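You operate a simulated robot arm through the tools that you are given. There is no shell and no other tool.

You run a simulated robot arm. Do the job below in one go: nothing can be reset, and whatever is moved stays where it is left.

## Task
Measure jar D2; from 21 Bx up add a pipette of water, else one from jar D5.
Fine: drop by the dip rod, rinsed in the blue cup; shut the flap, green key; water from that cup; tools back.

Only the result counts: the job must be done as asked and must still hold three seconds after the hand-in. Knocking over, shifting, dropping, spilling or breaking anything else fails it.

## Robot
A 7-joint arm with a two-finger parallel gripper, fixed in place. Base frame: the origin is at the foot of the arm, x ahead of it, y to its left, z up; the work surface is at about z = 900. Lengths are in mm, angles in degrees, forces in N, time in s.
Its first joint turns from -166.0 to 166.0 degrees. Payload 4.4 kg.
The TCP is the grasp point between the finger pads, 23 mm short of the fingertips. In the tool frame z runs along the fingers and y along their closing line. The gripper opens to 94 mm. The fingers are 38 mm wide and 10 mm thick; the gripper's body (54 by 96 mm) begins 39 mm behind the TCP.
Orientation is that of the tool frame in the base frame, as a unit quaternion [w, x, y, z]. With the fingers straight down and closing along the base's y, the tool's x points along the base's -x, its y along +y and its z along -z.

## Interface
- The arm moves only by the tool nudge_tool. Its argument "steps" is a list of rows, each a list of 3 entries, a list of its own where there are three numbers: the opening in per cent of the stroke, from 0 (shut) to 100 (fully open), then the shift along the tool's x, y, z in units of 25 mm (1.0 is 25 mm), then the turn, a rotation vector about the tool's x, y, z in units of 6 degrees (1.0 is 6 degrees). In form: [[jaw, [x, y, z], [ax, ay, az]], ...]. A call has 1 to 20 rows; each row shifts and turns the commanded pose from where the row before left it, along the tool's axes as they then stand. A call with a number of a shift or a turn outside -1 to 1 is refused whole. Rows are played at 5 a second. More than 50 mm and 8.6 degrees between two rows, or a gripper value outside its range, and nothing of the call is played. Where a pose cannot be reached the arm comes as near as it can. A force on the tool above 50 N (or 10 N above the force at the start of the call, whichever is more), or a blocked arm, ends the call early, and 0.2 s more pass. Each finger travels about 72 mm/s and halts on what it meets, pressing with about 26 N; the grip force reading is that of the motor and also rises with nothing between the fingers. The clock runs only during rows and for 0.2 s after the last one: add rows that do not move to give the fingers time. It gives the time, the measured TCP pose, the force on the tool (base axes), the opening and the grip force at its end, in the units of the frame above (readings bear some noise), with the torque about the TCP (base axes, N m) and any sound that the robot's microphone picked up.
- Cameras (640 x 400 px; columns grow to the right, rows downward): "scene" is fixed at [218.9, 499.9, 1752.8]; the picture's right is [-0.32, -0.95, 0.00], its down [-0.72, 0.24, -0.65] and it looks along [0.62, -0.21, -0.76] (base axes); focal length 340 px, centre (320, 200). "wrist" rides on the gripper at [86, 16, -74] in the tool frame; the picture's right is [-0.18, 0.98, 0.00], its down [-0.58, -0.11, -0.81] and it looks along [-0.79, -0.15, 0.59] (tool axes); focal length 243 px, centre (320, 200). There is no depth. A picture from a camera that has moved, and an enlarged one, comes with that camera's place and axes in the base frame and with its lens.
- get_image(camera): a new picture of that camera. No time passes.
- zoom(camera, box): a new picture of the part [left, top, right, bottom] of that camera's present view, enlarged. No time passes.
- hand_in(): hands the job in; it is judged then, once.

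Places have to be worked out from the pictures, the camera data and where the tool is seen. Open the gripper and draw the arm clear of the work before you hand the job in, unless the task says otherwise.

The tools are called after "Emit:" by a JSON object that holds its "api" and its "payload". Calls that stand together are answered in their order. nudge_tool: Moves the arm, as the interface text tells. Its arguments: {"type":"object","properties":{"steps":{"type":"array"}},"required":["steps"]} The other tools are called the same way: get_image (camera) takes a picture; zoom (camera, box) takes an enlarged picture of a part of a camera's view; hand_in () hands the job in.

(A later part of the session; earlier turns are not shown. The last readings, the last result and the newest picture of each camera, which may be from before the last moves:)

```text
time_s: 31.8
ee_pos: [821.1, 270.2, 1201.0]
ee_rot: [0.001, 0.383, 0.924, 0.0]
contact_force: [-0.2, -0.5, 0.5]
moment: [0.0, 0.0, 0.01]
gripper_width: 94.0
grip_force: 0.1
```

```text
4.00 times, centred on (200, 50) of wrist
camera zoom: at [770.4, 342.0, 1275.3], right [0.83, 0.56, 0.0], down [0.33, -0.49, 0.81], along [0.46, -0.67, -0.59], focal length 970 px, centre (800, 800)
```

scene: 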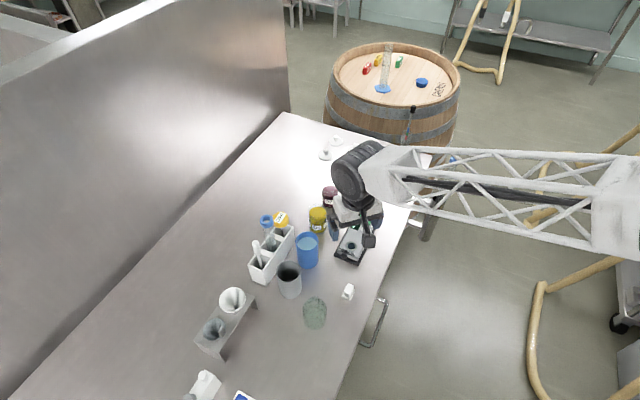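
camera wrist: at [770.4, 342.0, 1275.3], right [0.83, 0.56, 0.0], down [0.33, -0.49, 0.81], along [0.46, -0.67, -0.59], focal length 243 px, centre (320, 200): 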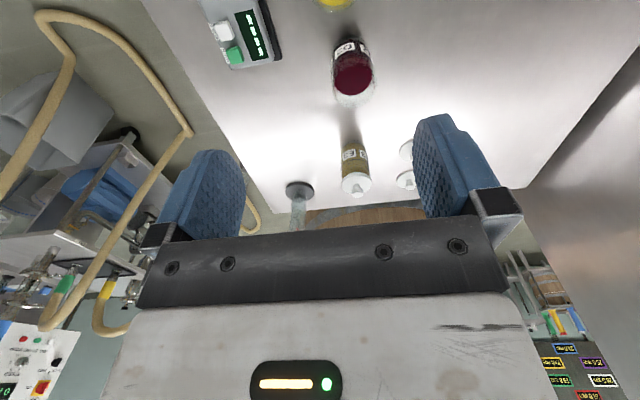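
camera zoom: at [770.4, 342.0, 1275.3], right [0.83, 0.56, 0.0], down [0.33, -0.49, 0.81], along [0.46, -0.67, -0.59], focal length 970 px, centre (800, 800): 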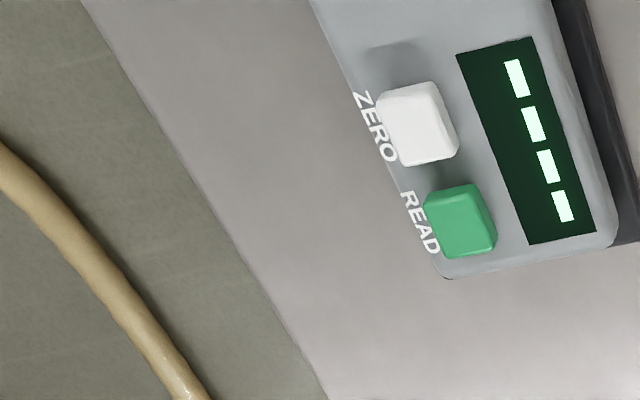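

D2 is at about (896,235) with its rim near z 983 and liquid near z 956; D5 at about (813,305). Now I'll hover above the dip rod handle to check alignment before descending.

Emit:
{"api": "nudge_tool", "payload": {"steps": [[100, [0.979, 0.322, 0.244], [0, 0, 0]], [100, [0.979, 0.322, 0.244], [0, 0, 0]], [100, [0.979, 0.322, 0.244], [0, 0, 0]], [100, [0.979, 0.322, 0.244], [0, 0, 0]], [100, [0.979, 0.322, 0.244], [0, 0, 0]], [100, [0.979, 0.322, 0.244], [0, 0, 0]], [100, [0.979, 0.322, 0.244], [0, 0, 0]], [100, [0.979, 0.322, 0.244], [0, 0, 0]], [100, [0.979, 0.322, 0.244], [0, 0, 0]], [100, [0.979, 0.322, 0.244], [0, 0, 0]]]}}

Emit:
{"api": "get_image", "payload": {"camera": "wrist"}}

Emit:
{"api": "zoom", "payload": {"camera": "wrist", "box": [240, 20, 400, 180]}}

Emit:
{"api": "zoom", "payload": {"camera": "scene", "box": [230, 190, 320, 300]}}

```text
time_s: 34.0
ee_pos: [703.7, 498.5, 1138.7]
ee_rot: [-0.001, 0.383, 0.924, 0.0]
contact_force: [-0.2, 0.0, -0.7]
moment: [0.01, 0.0, -0.02]
gripper_width: 94.0
grip_force: 0.1
```

```text
taken
camera wrist: at [653.2, 571.1, 1213.5], right [0.83, 0.56, 0.0], down [0.33, -0.49, 0.81], along [0.46, -0.67, -0.59], focal length 243 px, centre (320, 200)
```

wrist: 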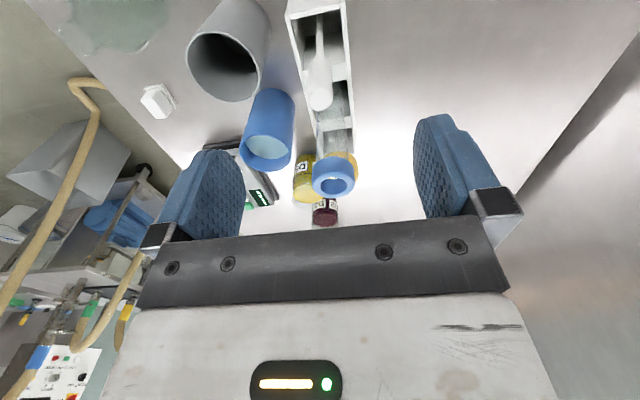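

```text
2.50 times, centred on (320, 100) of wrist
camera zoom: at [653.2, 571.1, 1213.5], right [0.83, 0.56, 0.0], down [0.33, -0.49, 0.81], along [0.46, -0.67, -0.59], focal length 606 px, centre (320, 450)
```

zoom: 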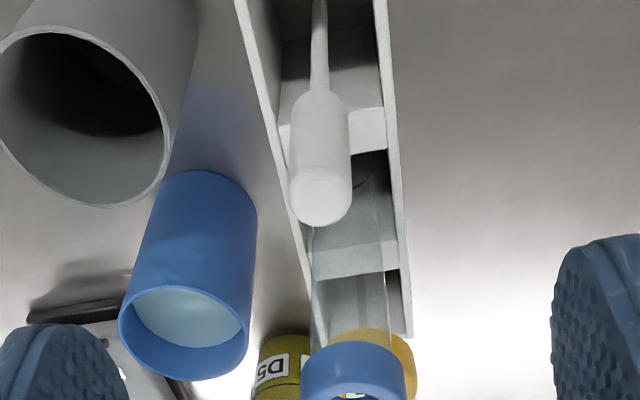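

```text
3.64 times, centred on (275, 245) of scene
camera zoom: at [218.9, 499.9, 1752.8], right [-0.32, -0.95, 0.0], down [-0.72, 0.24, -0.65], along [0.62, -0.21, -0.76], focal length 1237 px, centre (484, 36)
```

zoom: 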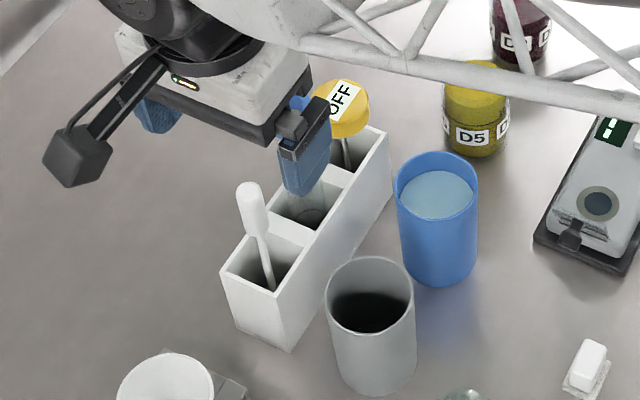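

The rod is centred laterally, perhaps a few mm forward of the tool axis. I'll descend to just above the handle and re-check.

Emit:
{"api": "nudge_tool", "payload": {"steps": [[100, [0, 0, 0.5], [0, 0, 0]], [100, [0, 0, 0.5], [0, 0, 0]], [100, [0, 0, 0.5], [0, 0, 0]], [100, [0, 0, 0.4], [0, 0, 0]]]}}

Emit:
{"api": "zoom", "payload": {"camera": "wrist", "box": [240, 20, 400, 180]}}

Emit:
{"api": "zoom", "payload": {"camera": "scene", "box": [230, 190, 320, 300]}}

```text
time_s: 35.0
ee_pos: [705.2, 500.5, 1090.4]
ee_rot: [0.001, 0.383, 0.924, 0.0]
contact_force: [0.1, -0.4, -0.3]
moment: [0.03, -0.04, 0.0]
gripper_width: 93.8
grip_force: 0.0
```

```text
2.50 times, centred on (320, 100) of wrist
camera zoom: at [654.6, 572.9, 1165.6], right [0.83, 0.56, 0.0], down [0.33, -0.49, 0.81], along [0.46, -0.67, -0.59], focal length 606 px, centre (320, 450)
```

zoom: 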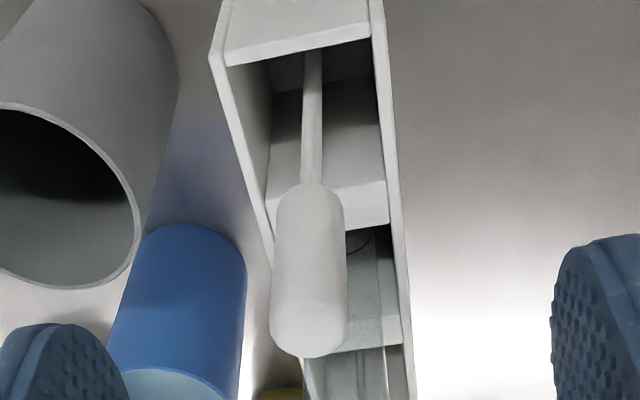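

```text
3.64 times, centred on (275, 245) of scene
camera zoom: at [218.9, 499.9, 1752.8], right [-0.32, -0.95, 0.0], down [-0.72, 0.24, -0.65], along [0.62, -0.21, -0.76], focal length 1237 px, centre (484, 36)
```

zoom: 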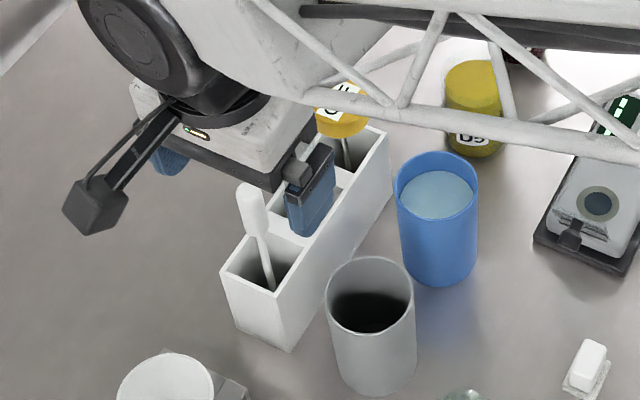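

Re-triangulating from this closer view, the handle spans about z 1015–1068 at (702,500). I'll apply the small correction, descend and close on it.

Emit:
{"api": "nudge_tool", "payload": {"steps": [[100, [0.08, -0.09, 0.0], [0, 0, 0]], [100, [0, 0, 0.6], [0, 0, 0]], [100, [0, 0, 0.6], [0, 0, 0]], [100, [0, 0, 0.6], [0, 0, 0]]]}}

Emit:
{"api": "zoom", "payload": {"camera": "wrist", "box": [200, 20, 440, 220]}}

Emit:
{"api": "zoom", "payload": {"camera": "scene", "box": [230, 190, 320, 300]}}

```text
time_s: 36.0
ee_pos: [703.1, 501.4, 1048.5]
ee_rot: [0.001, 0.383, 0.924, 0.003]
contact_force: [-2.0, 0.1, 22.6]
moment: [-0.74, -0.76, 0.04]
gripper_width: 93.9
grip_force: 0.0
```

```text
2.00 times, centred on (320, 120) of wrist
camera zoom: at [652.2, 573.1, 1123.8], right [0.83, 0.56, 0.0], down [0.33, -0.49, 0.81], along [0.46, -0.66, -0.59], focal length 485 px, centre (320, 360)
```

zoom: 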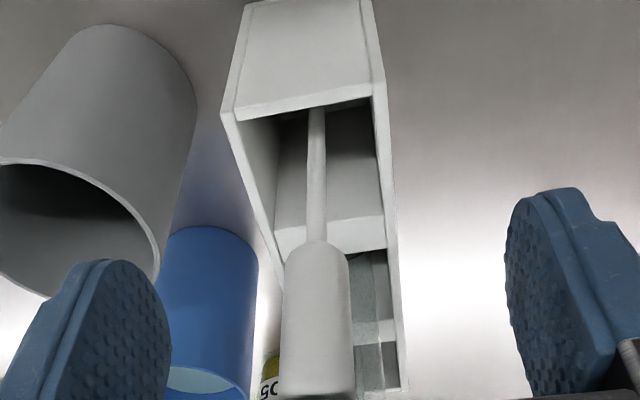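

```text
3.64 times, centred on (275, 245) of scene
camera zoom: at [218.9, 499.9, 1752.8], right [-0.32, -0.95, 0.0], down [-0.72, 0.24, -0.65], along [0.62, -0.21, -0.76], focal length 1237 px, centre (484, 36)
```

zoom: 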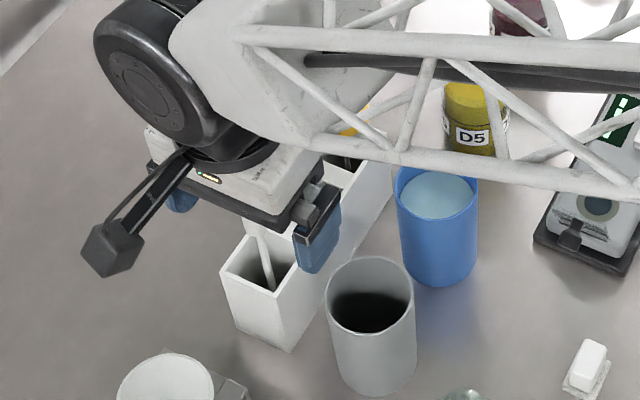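

A 22 N upward force with its centre about 47 mm ahead of the TCP means the hand is pressing on the pipette's ring. I'll back straight up and check.

Emit:
{"api": "nudge_tool", "payload": {"steps": [[100, [0, 0, -0.5], [0, 0, 0]], [100, [0, 0, -0.7], [0, 0, 0]], [100, [0, 0, -0.7], [0, 0, 0]], [100, [0, 0, 0], [0, 0, 0]]]}}

Emit:
{"api": "get_image", "payload": {"camera": "wrist"}}

Emit:
{"api": "zoom", "payload": {"camera": "scene", "box": [230, 190, 320, 300]}}

```text
time_s: 37.0
ee_pos: [702.3, 500.7, 1094.5]
ee_rot: [0.0, 0.383, 0.924, -0.001]
contact_force: [0.1, 0.0, 0.4]
moment: [-0.04, -0.02, -0.01]
gripper_width: 93.9
grip_force: 0.0
```

```text
taken
camera wrist: at [652.0, 572.6, 1168.2], right [0.83, 0.56, 0.0], down [0.33, -0.49, 0.81], along [0.46, -0.67, -0.59], focal length 243 px, centre (320, 200)
```

wrist: 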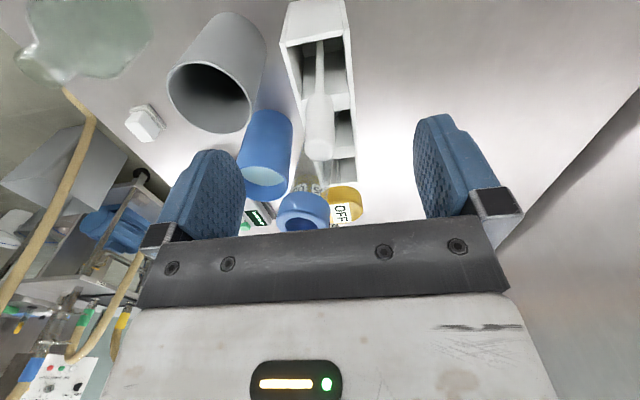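

```text
3.64 times, centred on (275, 245) of scene
camera zoom: at [218.9, 499.9, 1752.8], right [-0.32, -0.95, 0.0], down [-0.72, 0.24, -0.65], along [0.62, -0.21, -0.76], focal length 1237 px, centre (484, 36)
```

zoom: 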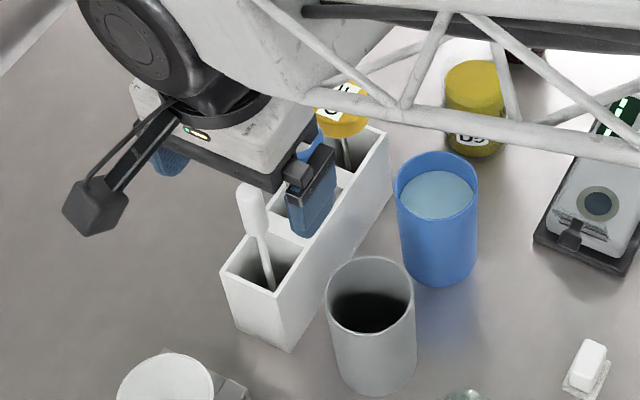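

The pipette only tilted within its slot; its ring top is really near z 1088 at (741,461). I'll grip the rod higher up (TCP z≈1062) so the hand stays above the ring.

Emit:
{"api": "nudge_tool", "payload": {"steps": [[100, [0, 0, 0.45], [0, 0, 0]], [100, [0, 0, 0.45], [0, 0, 0]], [100, [0, 0, 0.4], [0, 0, 0]], [100, [0, 0, 0], [0, 0, 0]]]}}

Emit:
{"api": "zoom", "payload": {"camera": "wrist", "box": [200, 60, 440, 230]}}

Emit:
{"api": "zoom", "payload": {"camera": "scene", "box": [230, 190, 320, 300]}}

```text
time_s: 38.0
ee_pos: [701.6, 498.6, 1061.0]
ee_rot: [0.0, 0.383, 0.924, 0.0]
contact_force: [-0.5, -0.2, -0.2]
moment: [-0.01, 0.05, -0.01]
gripper_width: 94.3
grip_force: 0.1
```

```text
2.35 times, centred on (320, 145) of wrist
camera zoom: at [651.4, 572.3, 1135.0], right [0.83, 0.56, 0.0], down [0.33, -0.49, 0.81], along [0.46, -0.67, -0.59], focal length 571 px, centre (320, 329)
```

zoom: 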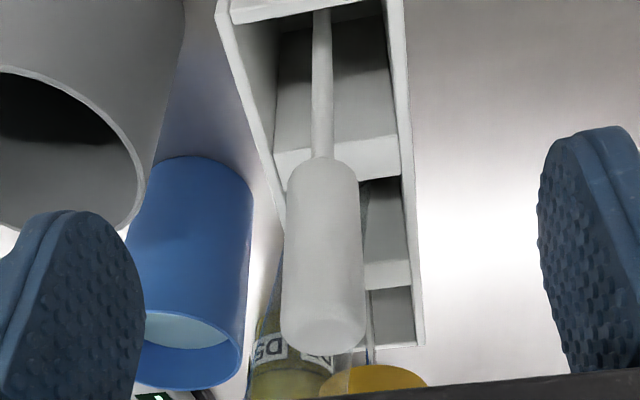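

```text
3.64 times, centred on (275, 245) of scene
camera zoom: at [218.9, 499.9, 1752.8], right [-0.32, -0.95, 0.0], down [-0.72, 0.24, -0.65], along [0.62, -0.21, -0.76], focal length 1237 px, centre (484, 36)
```

zoom: 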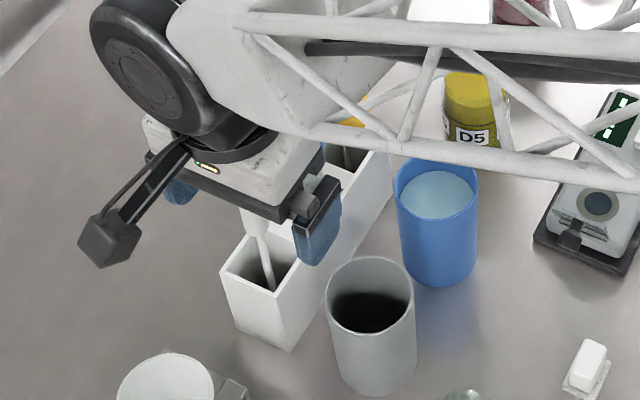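

The handle is centred between the pads with the ring clear. Closing the gripper now.

Emit:
{"api": "nudge_tool", "payload": {"steps": [[50, [0, 0, 0], [0, 0, 0]], [15, [0, 0, 0], [0, 0, 0]], [0, [0, 0, 0], [0, 0, 0]], [0, [0, 0, 0], [0, 0, 0]], [0, [0, 0, 0], [0, 0, 0]], [0, [0, 0, 0], [0, 0, 0]]]}}

Emit:
{"api": "zoom", "payload": {"camera": "wrist", "box": [200, 60, 440, 230]}}

```text
time_s: 39.4
ee_pos: [702.7, 500.1, 1059.7]
ee_rot: [0.0, 0.383, 0.924, 0.0]
contact_force: [1.4, -0.1, 0.4]
moment: [0.01, 0.03, -0.05]
gripper_width: 14.8
grip_force: 25.9
```

```text
2.35 times, centred on (320, 145) of wrist
camera zoom: at [651.3, 572.3, 1135.1], right [0.83, 0.56, 0.0], down [0.33, -0.49, 0.81], along [0.46, -0.67, -0.59], focal length 571 px, centre (320, 329)
```

zoom: 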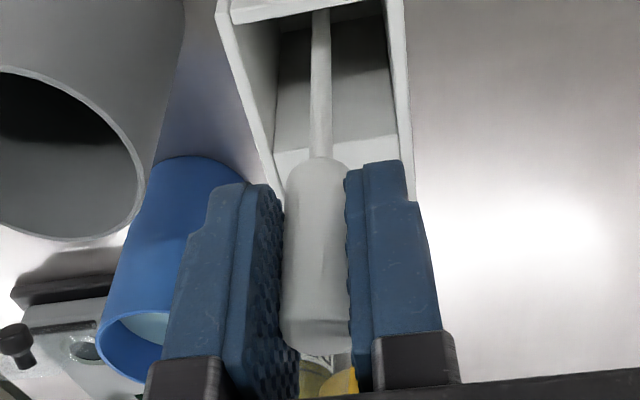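

Gripped at 14.8 mm width with 26 N. I'll lift straight up clear of the rack and inspect the rod.

Emit:
{"api": "nudge_tool", "payload": {"steps": [[0, [0, 0, -0.4], [0, 0, 0]], [0, [0, 0, -0.7], [0, 0, 0]], [0, [0, 0, -0.7], [0, 0, 0]], [0, [0, 0, -0.7], [0, 0, 0]], [0, [0, 0, -0.7], [0, 0, 0]], [0, [0, 0, -0.7], [0, 0, 0]], [0, [0, 0, -0.7], [0, 0, 0]], [0, [0, 0, -0.7], [0, 0, 0]], [0, [0, 0, -0.4], [0, 0, 0]]]}}

Emit:
{"api": "get_image", "payload": {"camera": "wrist"}}

Emit:
{"api": "get_image", "payload": {"camera": "scene"}}

Emit:
{"api": "zoom", "payload": {"camera": "scene", "box": [220, 170, 320, 280]}}

Emit:
{"api": "zoom", "payload": {"camera": "wrist", "box": [240, 0, 400, 150]}}

```text
time_s: 41.4
ee_pos: [702.9, 500.3, 1202.9]
ee_rot: [0.0, 0.383, 0.924, -0.001]
contact_force: [-0.6, 0.1, -0.4]
moment: [-0.03, 0.0, 0.02]
gripper_width: 14.8
grip_force: 26.3
```

```text
taken
camera wrist: at [652.5, 572.5, 1277.9], right [0.83, 0.56, 0.0], down [0.33, -0.49, 0.81], along [0.46, -0.67, -0.59], focal length 243 px, centre (320, 200)
```

wrist: 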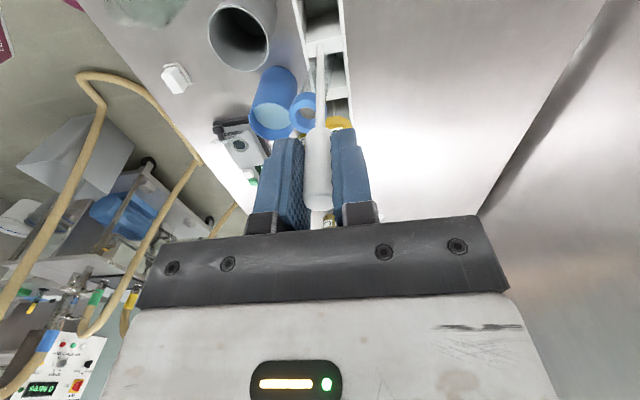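

```text
taken
```

scene: 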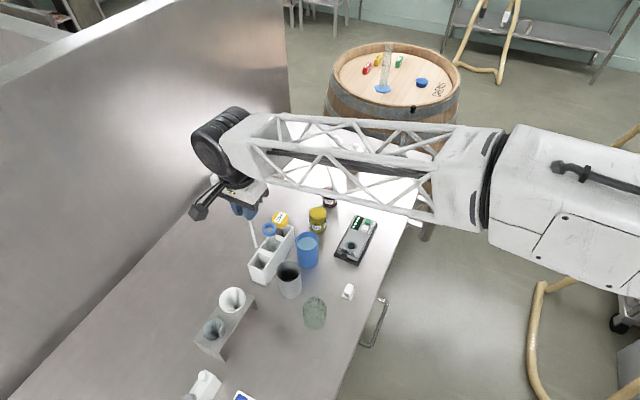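

```text
3.64 times, centred on (270, 225) of scene
camera zoom: at [218.9, 499.9, 1752.8], right [-0.32, -0.95, 0.0], down [-0.72, 0.24, -0.65], along [0.62, -0.21, -0.76], focal length 1237 px, centre (502, 109)
```

zoom: 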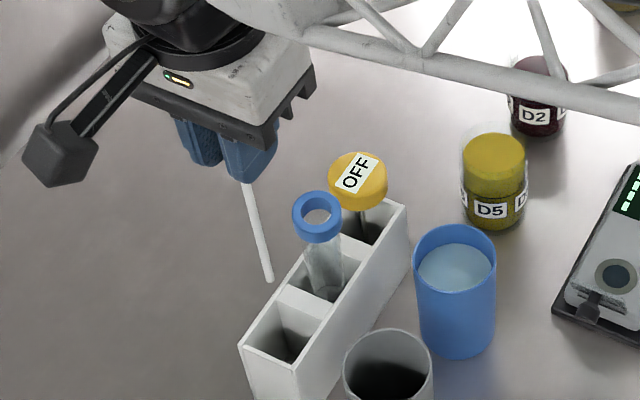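

```text
2.67 times, centred on (320, 75) of wrist
camera zoom: at [652.5, 572.5, 1277.9], right [0.83, 0.56, 0.0], down [0.33, -0.49, 0.81], along [0.46, -0.67, -0.59], focal length 647 px, centre (320, 533)
```

zoom: 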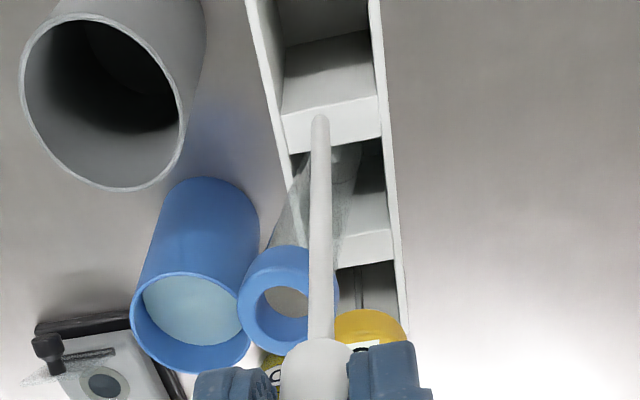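

The rod hangs straight, with its tip about 156 mm below the TCP. I'll raise it above the pipette ring's height and move over the blue cup at (711.5,369).

Emit:
{"api": "nudge_tool", "payload": {"steps": [[0, [0, 0, -0.8], [0, 0, 0]], [0, [0, 0, -0.8], [0, 0, 0]], [0, [0, 0, -0.7], [0, 0, 0]], [0, [-0.79, -0.69, 0], [0, 0, 0]], [0, [-0.79, -0.69, 0], [0, 0, 0]], [0, [-0.79, -0.69, 0], [0, 0, 0]], [0, [-0.79, -0.69, 0], [0, 0, 0]], [0, [-0.79, -0.71, 0], [0, 0, 0]], [0, [0, 0, 0.9], [0, 0, 0]], [0, [0, 0, 0.9], [0, 0, 0]], [0, [0, 0, 0], [0, 0, 0]]]}}

Emit:
{"api": "zoom", "payload": {"camera": "wrist", "box": [240, 0, 400, 150]}}

Emit:
{"api": "zoom", "payload": {"camera": "scene", "box": [240, 170, 340, 280]}}

```text
time_s: 43.8
ee_pos: [709.9, 368.6, 1217.4]
ee_rot: [0.0, 0.383, 0.924, 0.0]
contact_force: [-0.9, -0.2, 0.5]
moment: [-0.01, 0.01, 0.02]
gripper_width: 14.8
grip_force: 26.1
```

```text
2.67 times, centred on (320, 75) of wrist
camera zoom: at [659.0, 441.4, 1292.1], right [0.83, 0.56, 0.0], down [0.33, -0.49, 0.81], along [0.46, -0.67, -0.59], focal length 647 px, centre (320, 533)
```

zoom: 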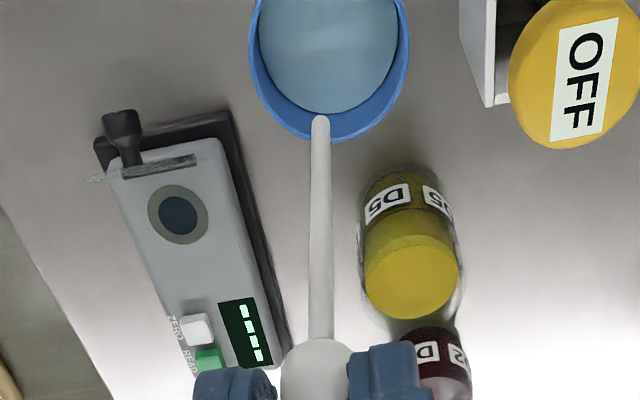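

```text
3.64 times, centred on (290, 225) of scene
camera zoom: at [218.9, 499.9, 1752.8], right [-0.32, -0.95, 0.0], down [-0.72, 0.24, -0.65], along [0.62, -0.21, -0.76], focal length 1237 px, centre (429, 109)
```

zoom: 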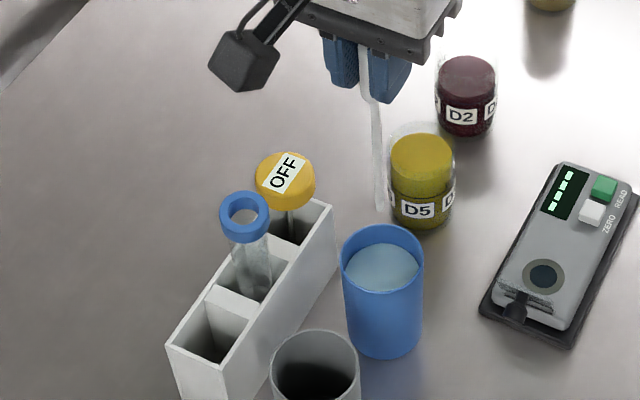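

The tip is just above the cup, a few mm short of its centre. I'll correct and dip about 45 mm into the water, swirl gently, and check.

Emit:
{"api": "nudge_tool", "payload": {"steps": [[0, [-0.12, 0.08, 0.6], [0, 0, 0]], [0, [0, 0, 0.6], [0, 0, 0]], [0, [0, 0, 0.6], [0, 0, 0]], [0, [0, 0, 0.6], [0, 0, 0]], [0, [0, 0, 0.6], [0, 0, 0]], [0, [0, 0, 0.6], [0, 0, 0]], [0, [0, 0, 0.6], [0, 0, 0]], [0, [0, 0, 0.6], [0, 0, 0]], [0, [0.2, 0, 0], [0, 0, 0]], [0, [0, 0.2, 0], [0, 0, 0]], [0, [-0.4, 0, 0], [0, 0, 0]], [0, [0, -0.4, 0], [0, 0, 0]], [0, [0.4, 0, 0], [0, 0, 0]], [0, [-0.2, 0.2, 0], [0, 0, 0]], [0, [0, 0, 0], [0, 0, 0]]]}}

Emit:
{"api": "zoom", "payload": {"camera": "wrist", "box": [240, 0, 400, 150]}}

Emit:
{"api": "zoom", "payload": {"camera": "scene", "box": [240, 170, 340, 280]}}

```text
time_s: 47.0
ee_pos: [715.0, 369.2, 1096.1]
ee_rot: [0.001, 0.383, 0.924, 0.0]
contact_force: [0.0, 0.1, 0.2]
moment: [-0.01, 0.02, 0.02]
gripper_width: 14.8
grip_force: 25.6
```

```text
2.67 times, centred on (320, 75) of wrist
camera zoom: at [663.3, 441.3, 1171.6], right [0.83, 0.56, 0.0], down [0.33, -0.49, 0.81], along [0.46, -0.67, -0.59], focal length 647 px, centre (320, 533)
```

zoom: 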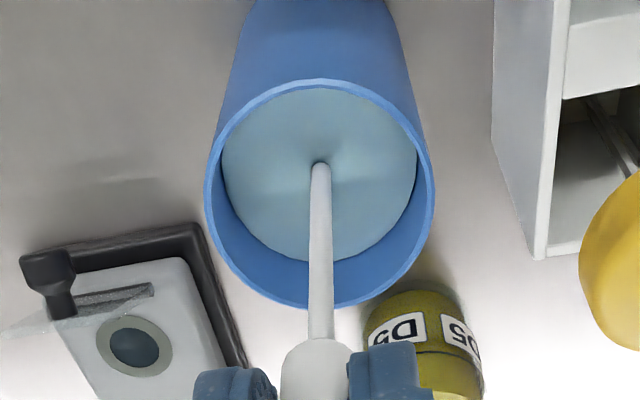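

```text
3.64 times, centred on (290, 225) of scene
camera zoom: at [218.9, 499.9, 1752.8], right [-0.32, -0.95, 0.0], down [-0.72, 0.24, -0.65], along [0.62, -0.21, -0.76], focal length 1237 px, centre (429, 109)
```

zoom: 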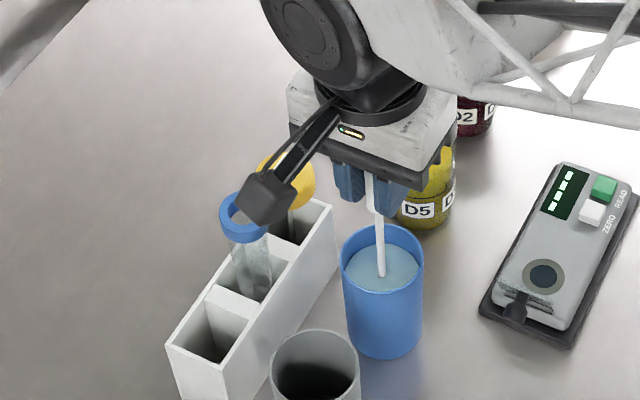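

The rod is rinsed (about 35 mm immersed). I'll lift it slowly, pause over the cup to let it drain, then route between the meter and D5 toward D2.

Emit:
{"api": "nudge_tool", "payload": {"steps": [[0, [0, 0, -0.6], [0, 0, 0]], [0, [0, 0, -0.6], [0, 0, 0]], [0, [0, 0, -0.5], [0, 0, 0]], [0, [0, 0, 0], [0, 0, 0]], [0, [0, 0, 0], [0, 0, 0]], [0, [0, 0, 0], [0, 0, 0]], [0, [0, 0, 0], [0, 0, 0]], [0, [0, 0, 0], [0, 0, 0]], [0, [0, 0, 0], [0, 0, 0]], [0, [0, 0, 0], [0, 0, 0]], [0, [0, 0, 0], [0, 0, 0]], [0, [0, 0, -0.6], [0, 0, 0]], [0, [0, 0, -0.6], [0, 0, 0]], [0, [0, 0, -0.8], [0, 0, 0]]]}}

Emit:
{"api": "zoom", "payload": {"camera": "wrist", "box": [240, 0, 400, 150]}}

Emit:
{"api": "nudge_tool", "payload": {"steps": [[0, [-0.735, -0.24, 0], [0, 0, 0]], [0, [-0.735, -0.24, 0], [0, 0, 0]], [0, [-0.735, -0.24, 0], [0, 0, 0]], [0, [-0.735, -0.24, 0], [0, 0, 0]], [0, [-0.764, -0.085, 0], [0, 0, 0]], [0, [-0.764, -0.085, 0], [0, 0, 0]], [0, [-0.764, -0.085, 0], [0, 0, 0]], [0, [-0.764, -0.085, 0], [0, 0, 0]], [0, [-0.764, -0.085, 0], [0, 0, 0]], [0, [-0.54, 0.68, 0], [0, 0, 0]], [0, [-0.54, 0.68, 0], [0, 0, 0]], [0, [-0.54, 0.68, 0], [0, 0, 0]], [0, [-0.54, 0.68, 0], [0, 0, 0]], [0, [0, 0, 0], [0, 0, 0]]]}}

Emit:
{"api": "zoom", "payload": {"camera": "wrist", "box": [240, 0, 400, 150]}}

Emit:
{"api": "zoom", "payload": {"camera": "scene", "box": [280, 130, 380, 240]}}

```text
time_s: 50.0
ee_pos: [714.4, 367.5, 1187.6]
ee_rot: [0.0, 0.383, 0.924, 0.0]
contact_force: [0.7, -0.3, -1.0]
moment: [-0.02, -0.02, -0.03]
gripper_width: 14.9
grip_force: 26.3
```

```text
2.67 times, centred on (320, 75) of wrist
camera zoom: at [663.4, 440.1, 1263.6], right [0.83, 0.56, 0.0], down [0.33, -0.49, 0.81], along [0.46, -0.67, -0.59], focal length 647 px, centre (320, 533)
```

zoom: 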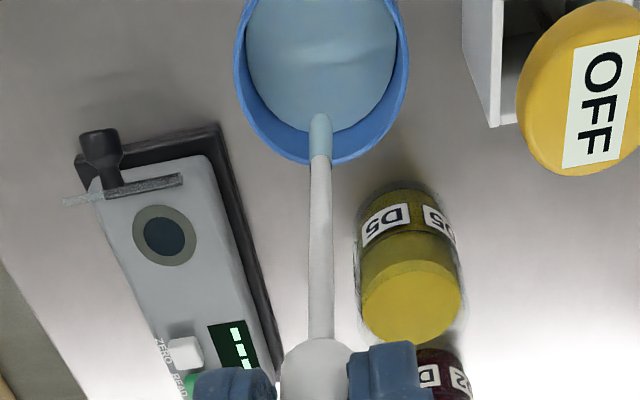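

```text
time_s: 53.0
ee_pos: [893.9, 234.4, 1189.1]
ee_rot: [0.0, 0.383, 0.924, 0.0]
contact_force: [0.2, 0.2, 0.0]
moment: [0.04, 0.01, -0.02]
gripper_width: 14.9
grip_force: 25.9
```

```text
2.67 times, centred on (320, 75) of wrist
camera zoom: at [845.2, 306.3, 1263.6], right [0.83, 0.56, 0.0], down [0.33, -0.49, 0.81], along [0.46, -0.67, -0.59], focal length 647 px, centre (320, 533)
```

zoom: 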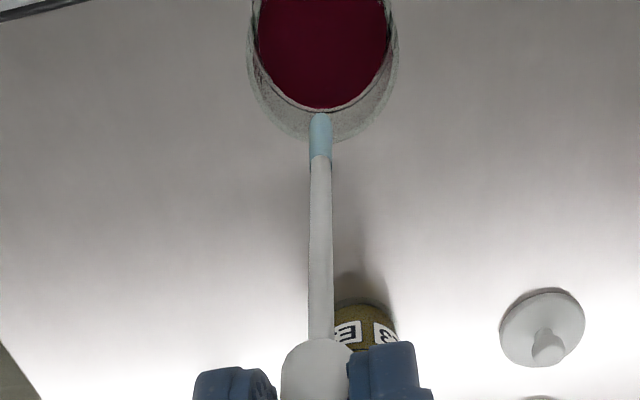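

```text
3.64 times, centred on (330, 185) of scene
camera zoom: at [218.9, 499.9, 1752.8], right [-0.32, -0.95, 0.0], down [-0.72, 0.24, -0.65], along [0.62, -0.21, -0.76], focal length 1237 px, centre (284, 254)
```

zoom: 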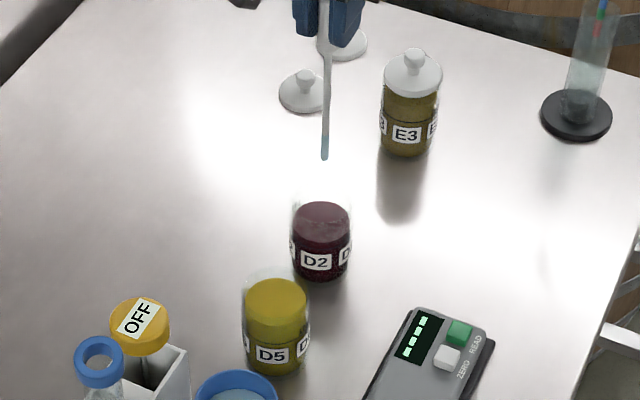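

The wet film shows on the tip and nothing dripped; the rod is nearly centred over D2. I'll make a small correction and dip the tip about 18 mm into the liquid.

Emit:
{"api": "nudge_tool", "payload": {"steps": [[0, [-0.08, 0.04, 0.48], [0, 0, 0]], [0, [0, 0, 0.48], [0, 0, 0]], [0, [0, 0, 0.48], [0, 0, 0]], [0, [0, 0, 0.48], [0, 0, 0]], [0, [0, 0, 0.48], [0, 0, 0]], [0, [0, 0, 0.48], [0, 0, 0]], [0, [0, 0, 0.48], [0, 0, 0]], [0, [0, 0, 0.48], [0, 0, 0]], [0, [0, 0, 0], [0, 0, 0]], [0, [0, 0, 0], [0, 0, 0]], [0, [0, 0, 0], [0, 0, 0]]]}}

Emit:
{"api": "zoom", "payload": {"camera": "wrist", "box": [240, 0, 400, 150]}}

Emit:
{"api": "zoom", "payload": {"camera": "scene", "box": [280, 130, 380, 240]}}

```text
time_s: 55.4
ee_pos: [898.2, 235.5, 1092.2]
ee_rot: [0.0, 0.383, 0.924, -0.001]
contact_force: [-0.6, -0.7, -0.2]
moment: [-0.03, 0.01, -0.01]
gripper_width: 14.6
grip_force: 26.1
```

```text
2.67 times, centred on (320, 75) of wrist
camera zoom: at [847.4, 307.3, 1167.7], right [0.83, 0.56, 0.0], down [0.33, -0.49, 0.81], along [0.46, -0.67, -0.59], focal length 647 px, centre (320, 533)
```

zoom: 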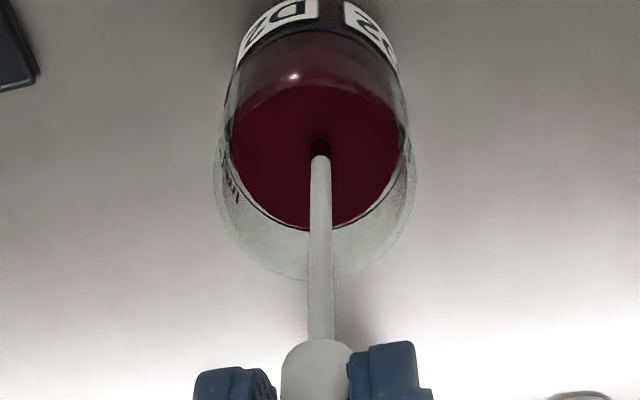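

```text
3.64 times, centred on (330, 185) of scene
camera zoom: at [218.9, 499.9, 1752.8], right [-0.32, -0.95, 0.0], down [-0.72, 0.24, -0.65], along [0.62, -0.21, -0.76], focal length 1237 px, centre (284, 254)
```

zoom: 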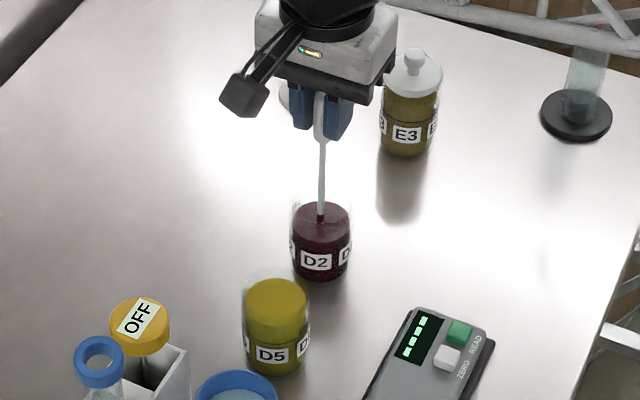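

The tip is well into D2's liquid. I'll lift slowly, pause for drips inside the jar, then carry it over to above the well.

Emit:
{"api": "nudge_tool", "payload": {"steps": [[0, [0, 0, -0.4], [0, 0, 0]], [0, [0, 0, -0.4], [0, 0, 0]], [0, [0, 0, -0.4], [0, 0, 0]], [0, [0, 0, -0.3], [0, 0, 0]], [0, [0, 0, 0], [0, 0, 0]], [0, [0, 0, 0], [0, 0, 0]], [0, [0, 0, 0], [0, 0, 0]], [0, [0, 0, 0], [0, 0, 0]], [0, [0, 0, 0], [0, 0, 0]], [0, [0, 0, -0.5], [0, 0, 0]], [0, [0, 0, -0.5], [0, 0, 0]], [0, [0, 0, -0.5], [0, 0, 0]], [0, [0, 0, 0], [0, 0, 0]]]}}

Emit:
{"api": "zoom", "payload": {"camera": "wrist", "box": [240, 0, 400, 150]}}

Emit:
{"api": "zoom", "payload": {"camera": "scene", "box": [280, 130, 380, 240]}}

```text
time_s: 58.2
ee_pos: [897.0, 234.6, 1167.8]
ee_rot: [0.001, 0.383, 0.924, -0.001]
contact_force: [-0.8, 0.0, 0.6]
moment: [-0.01, 0.0, -0.02]
gripper_width: 14.9
grip_force: 26.3
```

```text
2.67 times, centred on (320, 75) of wrist
camera zoom: at [847.0, 306.9, 1243.1], right [0.83, 0.56, 0.0], down [0.33, -0.49, 0.81], along [0.46, -0.67, -0.59], focal length 647 px, centre (320, 533)
```

zoom: 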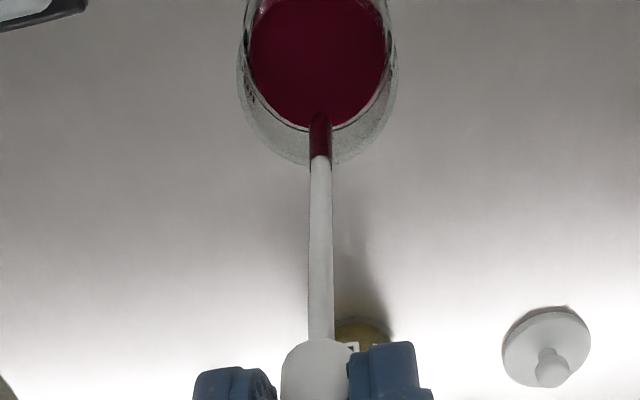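

```text
3.64 times, centred on (330, 185) of scene
camera zoom: at [218.9, 499.9, 1752.8], right [-0.32, -0.95, 0.0], down [-0.72, 0.24, -0.65], along [0.62, -0.21, -0.76], focal length 1237 px, centre (284, 254)
```

zoom: 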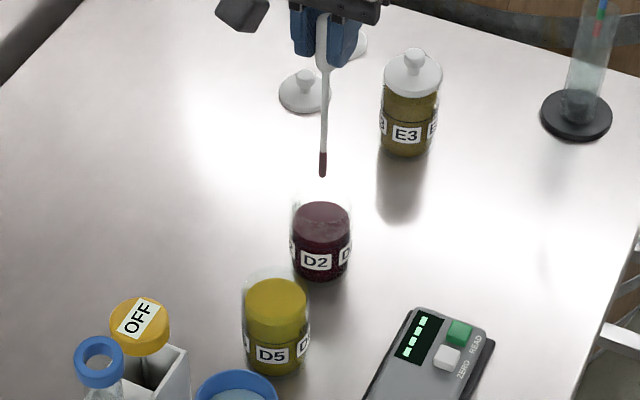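

The tip is coated with D2's dark red liquid. I'll carry it at a steady pace to above the well at about (699,242).

Emit:
{"api": "nudge_tool", "payload": {"steps": [[0, [0.486, -0.4525, 0], [0, 0, 0]], [0, [0.486, -0.4525, 0], [0, 0, 0]], [0, [0.486, -0.4525, 0], [0, 0, 0]], [0, [0.486, -0.4525, 0], [0, 0, 0]], [0, [0.486, -0.4525, 0], [0, 0, 0]], [0, [0.486, -0.4525, 0], [0, 0, 0]], [0, [0.486, -0.4525, 0], [0, 0, 0]], [0, [0.486, -0.4525, 0], [0, 0, 0]], [0, [0.486, -0.4525, 0], [0, 0, 0]], [0, [0.486, -0.4525, 0], [0, 0, 0]], [0, [0.486, -0.4525, 0], [0, 0, 0]], [0, [0.486, -0.4525, 0], [0, 0, 0]], [0, [0, 0, 0.5], [0, 0, 0]], [0, [0, 0, 0.5], [0, 0, 0]], [0, [0, 0, 0], [0, 0, 0]]]}}

Emit:
{"api": "zoom", "payload": {"camera": "wrist", "box": [240, 0, 400, 150]}}

Emit:
{"api": "zoom", "payload": {"camera": "scene", "box": [310, 190, 390, 280]}}

```text
time_s: 61.4
ee_pos: [697.8, 241.4, 1142.3]
ee_rot: [-0.001, 0.382, 0.924, 0.0]
contact_force: [0.3, -0.5, 0.0]
moment: [0.04, -0.02, 0.0]
gripper_width: 14.8
grip_force: 26.3
```

```text
2.67 times, centred on (320, 75) of wrist
camera zoom: at [647.9, 314.3, 1217.4], right [0.83, 0.56, 0.0], down [0.33, -0.49, 0.81], along [0.46, -0.67, -0.59], focal length 647 px, centre (320, 533)
```

zoom: 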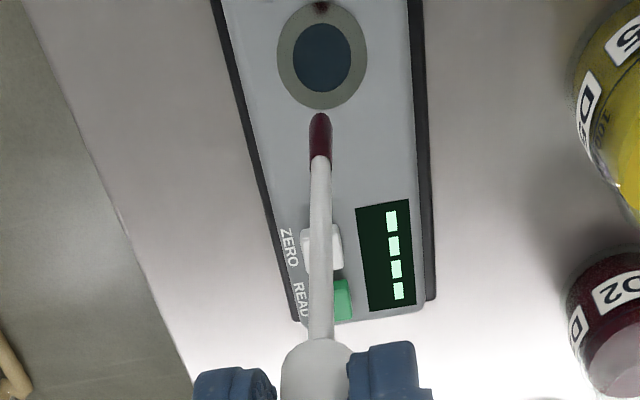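

```text
4.44 times, centred on (350, 235) of scene
camera zoom: at [218.9, 499.9, 1752.8], right [-0.32, -0.95, 0.0], down [-0.72, 0.24, -0.65], along [0.62, -0.21, -0.76], focal length 1512 px, centre (187, 44)
```

zoom: 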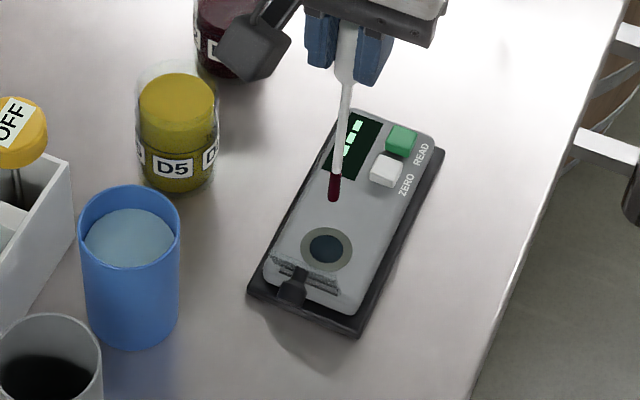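

The well lies 2 mm ahead of the tool axis. I'll correct and descend most of the way, stopping roughly 8 mm above.

Emit:
{"api": "nudge_tool", "payload": {"steps": [[0, [-0.08, 0.03, 0.37], [0, 0, 0]], [0, [0, 0, 0.37], [0, 0, 0]], [0, [0, 0, 0.37], [0, 0, 0]], [0, [0, 0, 0.37], [0, 0, 0]], [0, [0, 0, 0.37], [0, 0, 0]], [0, [0, 0, 0], [0, 0, 0]]]}}

Emit:
{"api": "zoom", "payload": {"camera": "wrist", "box": [260, 0, 380, 100]}}

Emit:
{"api": "zoom", "payload": {"camera": "scene", "box": [330, 210, 380, 270]}}

```text
time_s: 62.8
ee_pos: [701.3, 240.2, 1095.9]
ee_rot: [0.0, 0.382, 0.924, 0.0]
contact_force: [0.3, 0.2, 0.8]
moment: [-0.01, 0.0, -0.01]
gripper_width: 14.9
grip_force: 25.6
```

```text
4.00 times, centred on (320, 50) of wrist
camera zoom: at [650.2, 312.7, 1171.2], right [0.83, 0.56, 0.0], down [0.33, -0.49, 0.81], along [0.46, -0.67, -0.59], focal length 970 px, centre (320, 800)
```

zoom: 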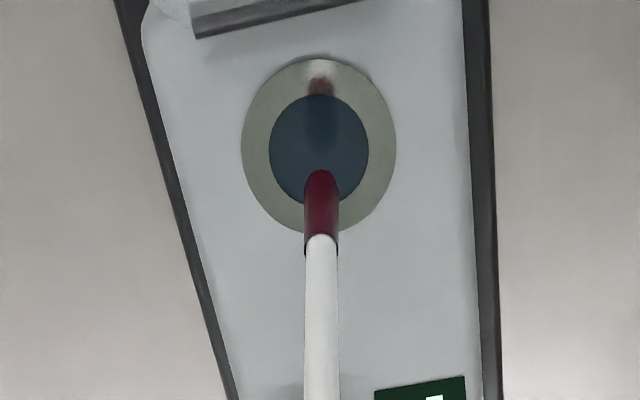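

```text
6.67 times, centred on (355, 240) of scene
camera zoom: at [218.9, 499.9, 1752.8], right [-0.32, -0.95, 0.0], down [-0.72, 0.24, -0.65], along [0.62, -0.21, -0.76], focal length 2268 px, centre (87, -67)
```

zoom: 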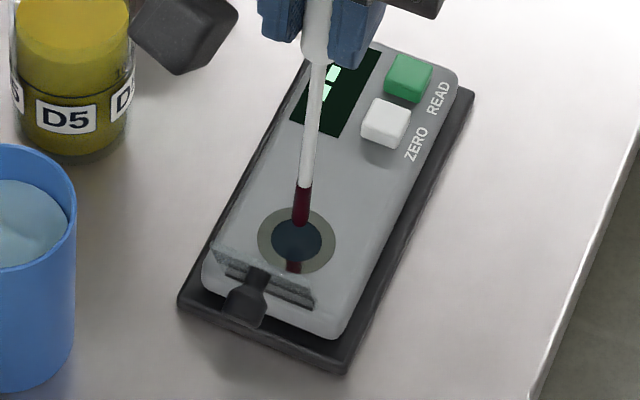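

The reflection in the well shows the tip about 11–12 mm above the surface and well centred. I'll lower it gently the remaining distance.

Emit:
{"api": "nudge_tool", "payload": {"steps": [[0, [0, 0, 0.15], [0, 0, 0]], [0, [0, 0, 0.15], [0, 0, 0]], [0, [0, 0, 0.1], [0, 0, 0]], [0, [0, 0, 0], [0, 0, 0]]]}}

Emit:
{"api": "zoom", "payload": {"camera": "wrist", "box": [260, 0, 380, 100]}}

Emit:
{"api": "zoom", "payload": {"camera": "scene", "box": [330, 210, 380, 270]}}

```text
time_s: 63.8
ee_pos: [700.0, 239.8, 1085.2]
ee_rot: [0.001, 0.383, 0.924, 0.0]
contact_force: [0.0, -0.1, -0.3]
moment: [-0.01, -0.04, -0.01]
gripper_width: 14.7
grip_force: 25.8
```

```text
4.00 times, centred on (320, 50) of wrist
camera zoom: at [650.6, 312.5, 1160.9], right [0.83, 0.56, 0.0], down [0.33, -0.49, 0.81], along [0.46, -0.67, -0.59], focal length 970 px, centre (320, 800)
```

zoom: 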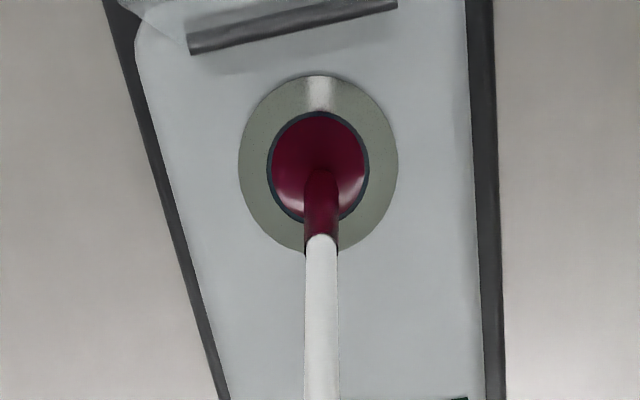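

```text
6.67 times, centred on (355, 240) of scene
camera zoom: at [218.9, 499.9, 1752.8], right [-0.32, -0.95, 0.0], down [-0.72, 0.24, -0.65], along [0.62, -0.21, -0.76], focal length 2268 px, centre (87, -67)
```

zoom: 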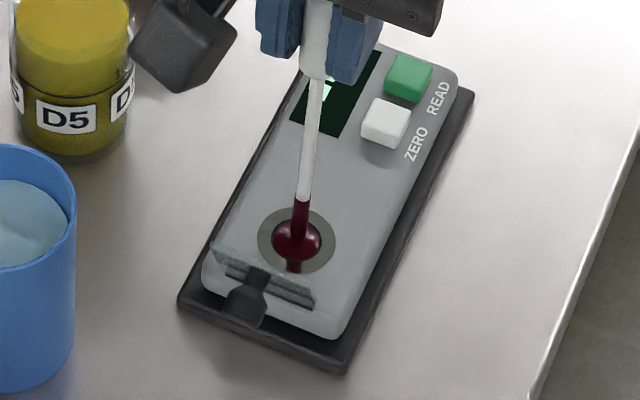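

A dome of D2 now covers the well. I'll lift away gently and rinse the rod again in the blue cup so that it goes back clean.

Emit:
{"api": "nudge_tool", "payload": {"steps": [[0, [0, 0, -0.2], [0, 0, 0]], [0, [0, 0, -0.4], [0, 0, 0]], [0, [0, 0, -0.8], [0, 0, 0]], [0, [0, 0, -0.8], [0, 0, 0]], [0, [0, 0, -0.9], [0, 0, 0]], [0, [0, 0, -0.9], [0, 0, 0]], [0, [0.535, 0.672, 0], [0, 0, 0]], [0, [0.535, 0.672, 0], [0, 0, 0]], [0, [0.535, 0.672, 0], [0, 0, 0]], [0, [0.535, 0.672, 0], [0, 0, 0]], [0, [0.535, 0.672, 0], [0, 0, 0]], [0, [0.535, 0.672, 0], [0, 0, 0]], [0, [0, 0, 0], [0, 0, 0]]]}}

Emit:
{"api": "zoom", "payload": {"camera": "wrist", "box": [240, 0, 400, 150]}}

Emit:
{"api": "zoom", "payload": {"camera": "scene", "box": [300, 190, 400, 280]}}

```text
time_s: 66.6
ee_pos: [716.6, 368.1, 1185.8]
ee_rot: [0.001, 0.383, 0.924, 0.0]
contact_force: [-0.1, -0.1, -0.6]
moment: [0.01, 0.02, -0.02]
gripper_width: 14.7
grip_force: 25.8
```

```text
2.67 times, centred on (320, 75) of wrist
camera zoom: at [666.1, 441.3, 1260.3], right [0.83, 0.56, 0.0], down [0.33, -0.49, 0.81], along [0.46, -0.67, -0.59], focal length 647 px, centre (320, 533)
```

zoom: 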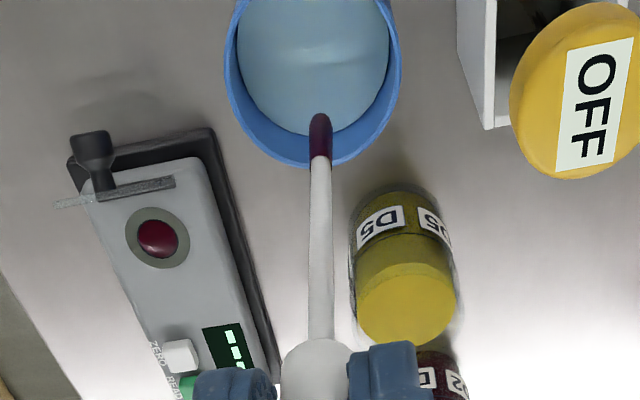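

```text
4.44 times, centred on (350, 235) of scene
camera zoom: at [218.9, 499.9, 1752.8], right [-0.32, -0.95, 0.0], down [-0.72, 0.24, -0.65], along [0.62, -0.21, -0.76], focal length 1512 px, centre (187, 44)
```

zoom: 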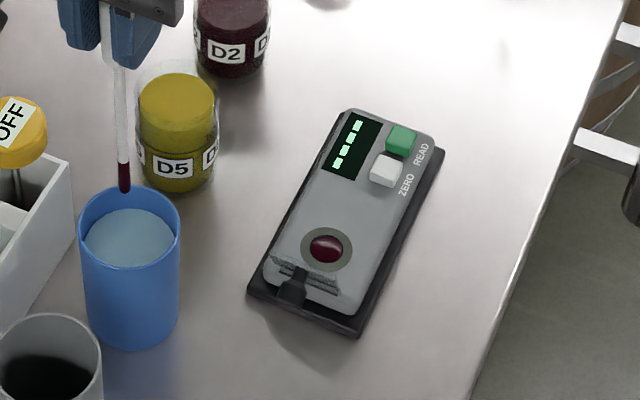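

The drop sits neatly in the well. I'll dip and swirl the rod in the cup, then pause to drain.

Emit:
{"api": "nudge_tool", "payload": {"steps": [[0, [0, 0, 0.6], [0, 0, 0]], [0, [0, 0, 0.6], [0, 0, 0]], [0, [0, 0, 0.6], [0, 0, 0]], [0, [0, 0, 0.6], [0, 0, 0]], [0, [0, 0, 0.6], [0, 0, 0]], [0, [0, 0, 0.6], [0, 0, 0]], [0, [0.2, 0, 0], [0, 0, 0]], [0, [0, 0.2, 0], [0, 0, 0]], [0, [-0.4, 0, 0], [0, 0, 0]], [0, [0, -0.4, 0], [0, 0, 0]], [0, [0.4, 0, 0], [0, 0, 0]], [0, [-0.2, 0.2, 0], [0, 0, 0]], [0, [0, 0, -0.6], [0, 0, 0]], [0, [0, 0, -0.6], [0, 0, 0]], [0, [0, 0, -0.5], [0, 0, 0]], [0, [0, 0, 0], [0, 0, 0]], [0, [0, 0, 0], [0, 0, 0]], [0, [0, 0, 0], [0, 0, 0]], [0, [0, 0, 0], [0, 0, 0]], [0, [0, 0, 0], [0, 0, 0]]]}}

Emit:
{"api": "zoom", "payload": {"camera": "wrist", "box": [240, 0, 400, 150]}}

Emit:
{"api": "zoom", "payload": {"camera": "scene", "box": [230, 190, 330, 280]}}

```text
time_s: 70.8
ee_pos: [716.8, 367.5, 1140.0]
ee_rot: [0.0, 0.383, 0.924, 0.0]
contact_force: [-0.2, 0.4, 0.0]
moment: [-0.03, -0.05, -0.02]
gripper_width: 14.8
grip_force: 26.1
```

```text
2.67 times, centred on (320, 75) of wrist
camera zoom: at [664.6, 440.0, 1215.2], right [0.83, 0.56, 0.0], down [0.33, -0.49, 0.81], along [0.46, -0.67, -0.59], focal length 647 px, centre (320, 533)
```

zoom: 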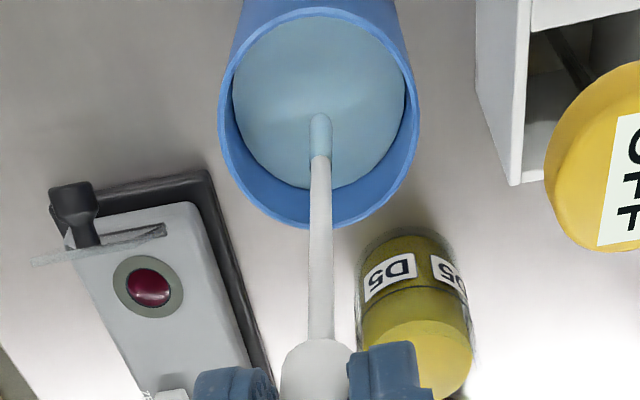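

```text
4.44 times, centred on (280, 235) of scene
camera zoom: at [218.9, 499.9, 1752.8], right [-0.32, -0.95, 0.0], down [-0.72, 0.24, -0.65], along [0.62, -0.21, -0.76], focal length 1512 px, centre (498, 44)
```

zoom: 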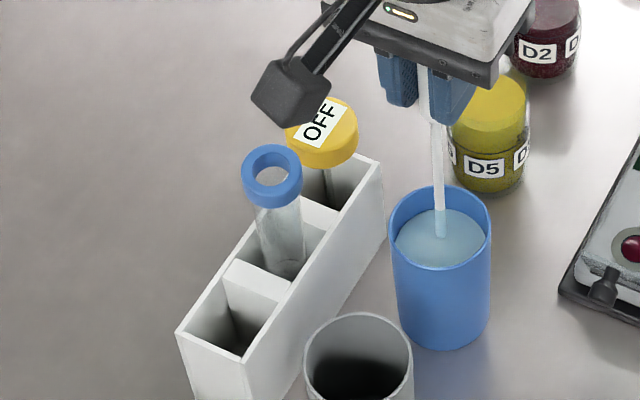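

The rod is clean again (water film only). I'll lift high over the pipette ring and return to above its rack slot.

Emit:
{"api": "nudge_tool", "payload": {"steps": [[0, [0, 0, -0.815], [0, 0, 0]], [0, [0, 0, -0.815], [0, 0, 0]], [0, [0, 0, -0.815], [0, 0, 0]], [0, [0, 0, -0.815], [0, 0, 0]], [0, [0, 0, -0.815], [0, 0, 0]], [0, [0, 0, -0.815], [0, 0, 0]], [0, [0.692, 0.559, 0], [0, 0, 0]], [0, [0.692, 0.559, 0], [0, 0, 0]], [0, [0.692, 0.559, 0], [0, 0, 0]], [0, [0.692, 0.559, 0], [0, 0, 0]], [0, [0.692, 0.559, 0], [0, 0, 0]], [0, [0.692, 0.559, 0], [0, 0, 0]], [0, [0, 0, 0.9], [0, 0, 0]], [0, [0, 0, 0.9], [0, 0, 0]], [0, [0, 0, 0.9], [0, 0, 0]], [0, [0, 0, 0], [0, 0, 0]]]}}

Emit:
{"api": "zoom", "payload": {"camera": "wrist", "box": [240, 0, 400, 150]}}

Emit:
{"api": "zoom", "payload": {"camera": "scene", "box": [230, 190, 330, 280]}}

```text
time_s: 74.2
ee_pos: [702.0, 502.3, 1193.8]
ee_rot: [-0.001, 0.382, 0.924, 0.0]
contact_force: [0.3, 0.2, -0.6]
moment: [0.01, -0.02, 0.02]
gripper_width: 14.8
grip_force: 25.8
```

```text
2.67 times, centred on (320, 75) of wrist
camera zoom: at [651.9, 574.1, 1269.6], right [0.83, 0.56, 0.0], down [0.33, -0.49, 0.81], along [0.46, -0.67, -0.59], focal length 647 px, centre (320, 533)
```

zoom: 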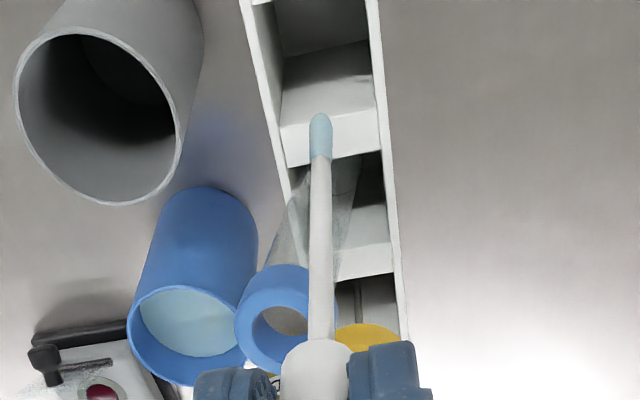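

```text
4.44 times, centred on (280, 235) of scene
camera zoom: at [218.9, 499.9, 1752.8], right [-0.32, -0.95, 0.0], down [-0.72, 0.24, -0.65], along [0.62, -0.21, -0.76], focal length 1512 px, centre (498, 44)
```

zoom: 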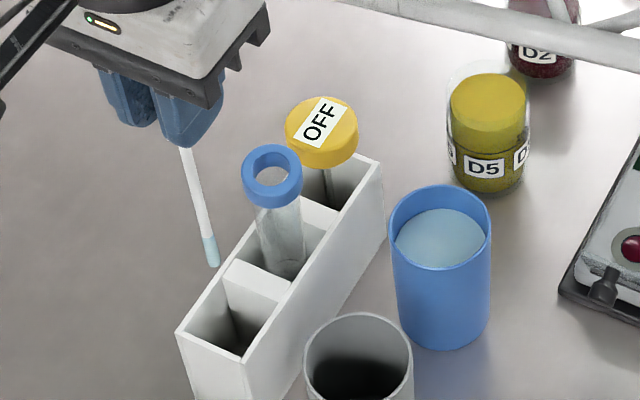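

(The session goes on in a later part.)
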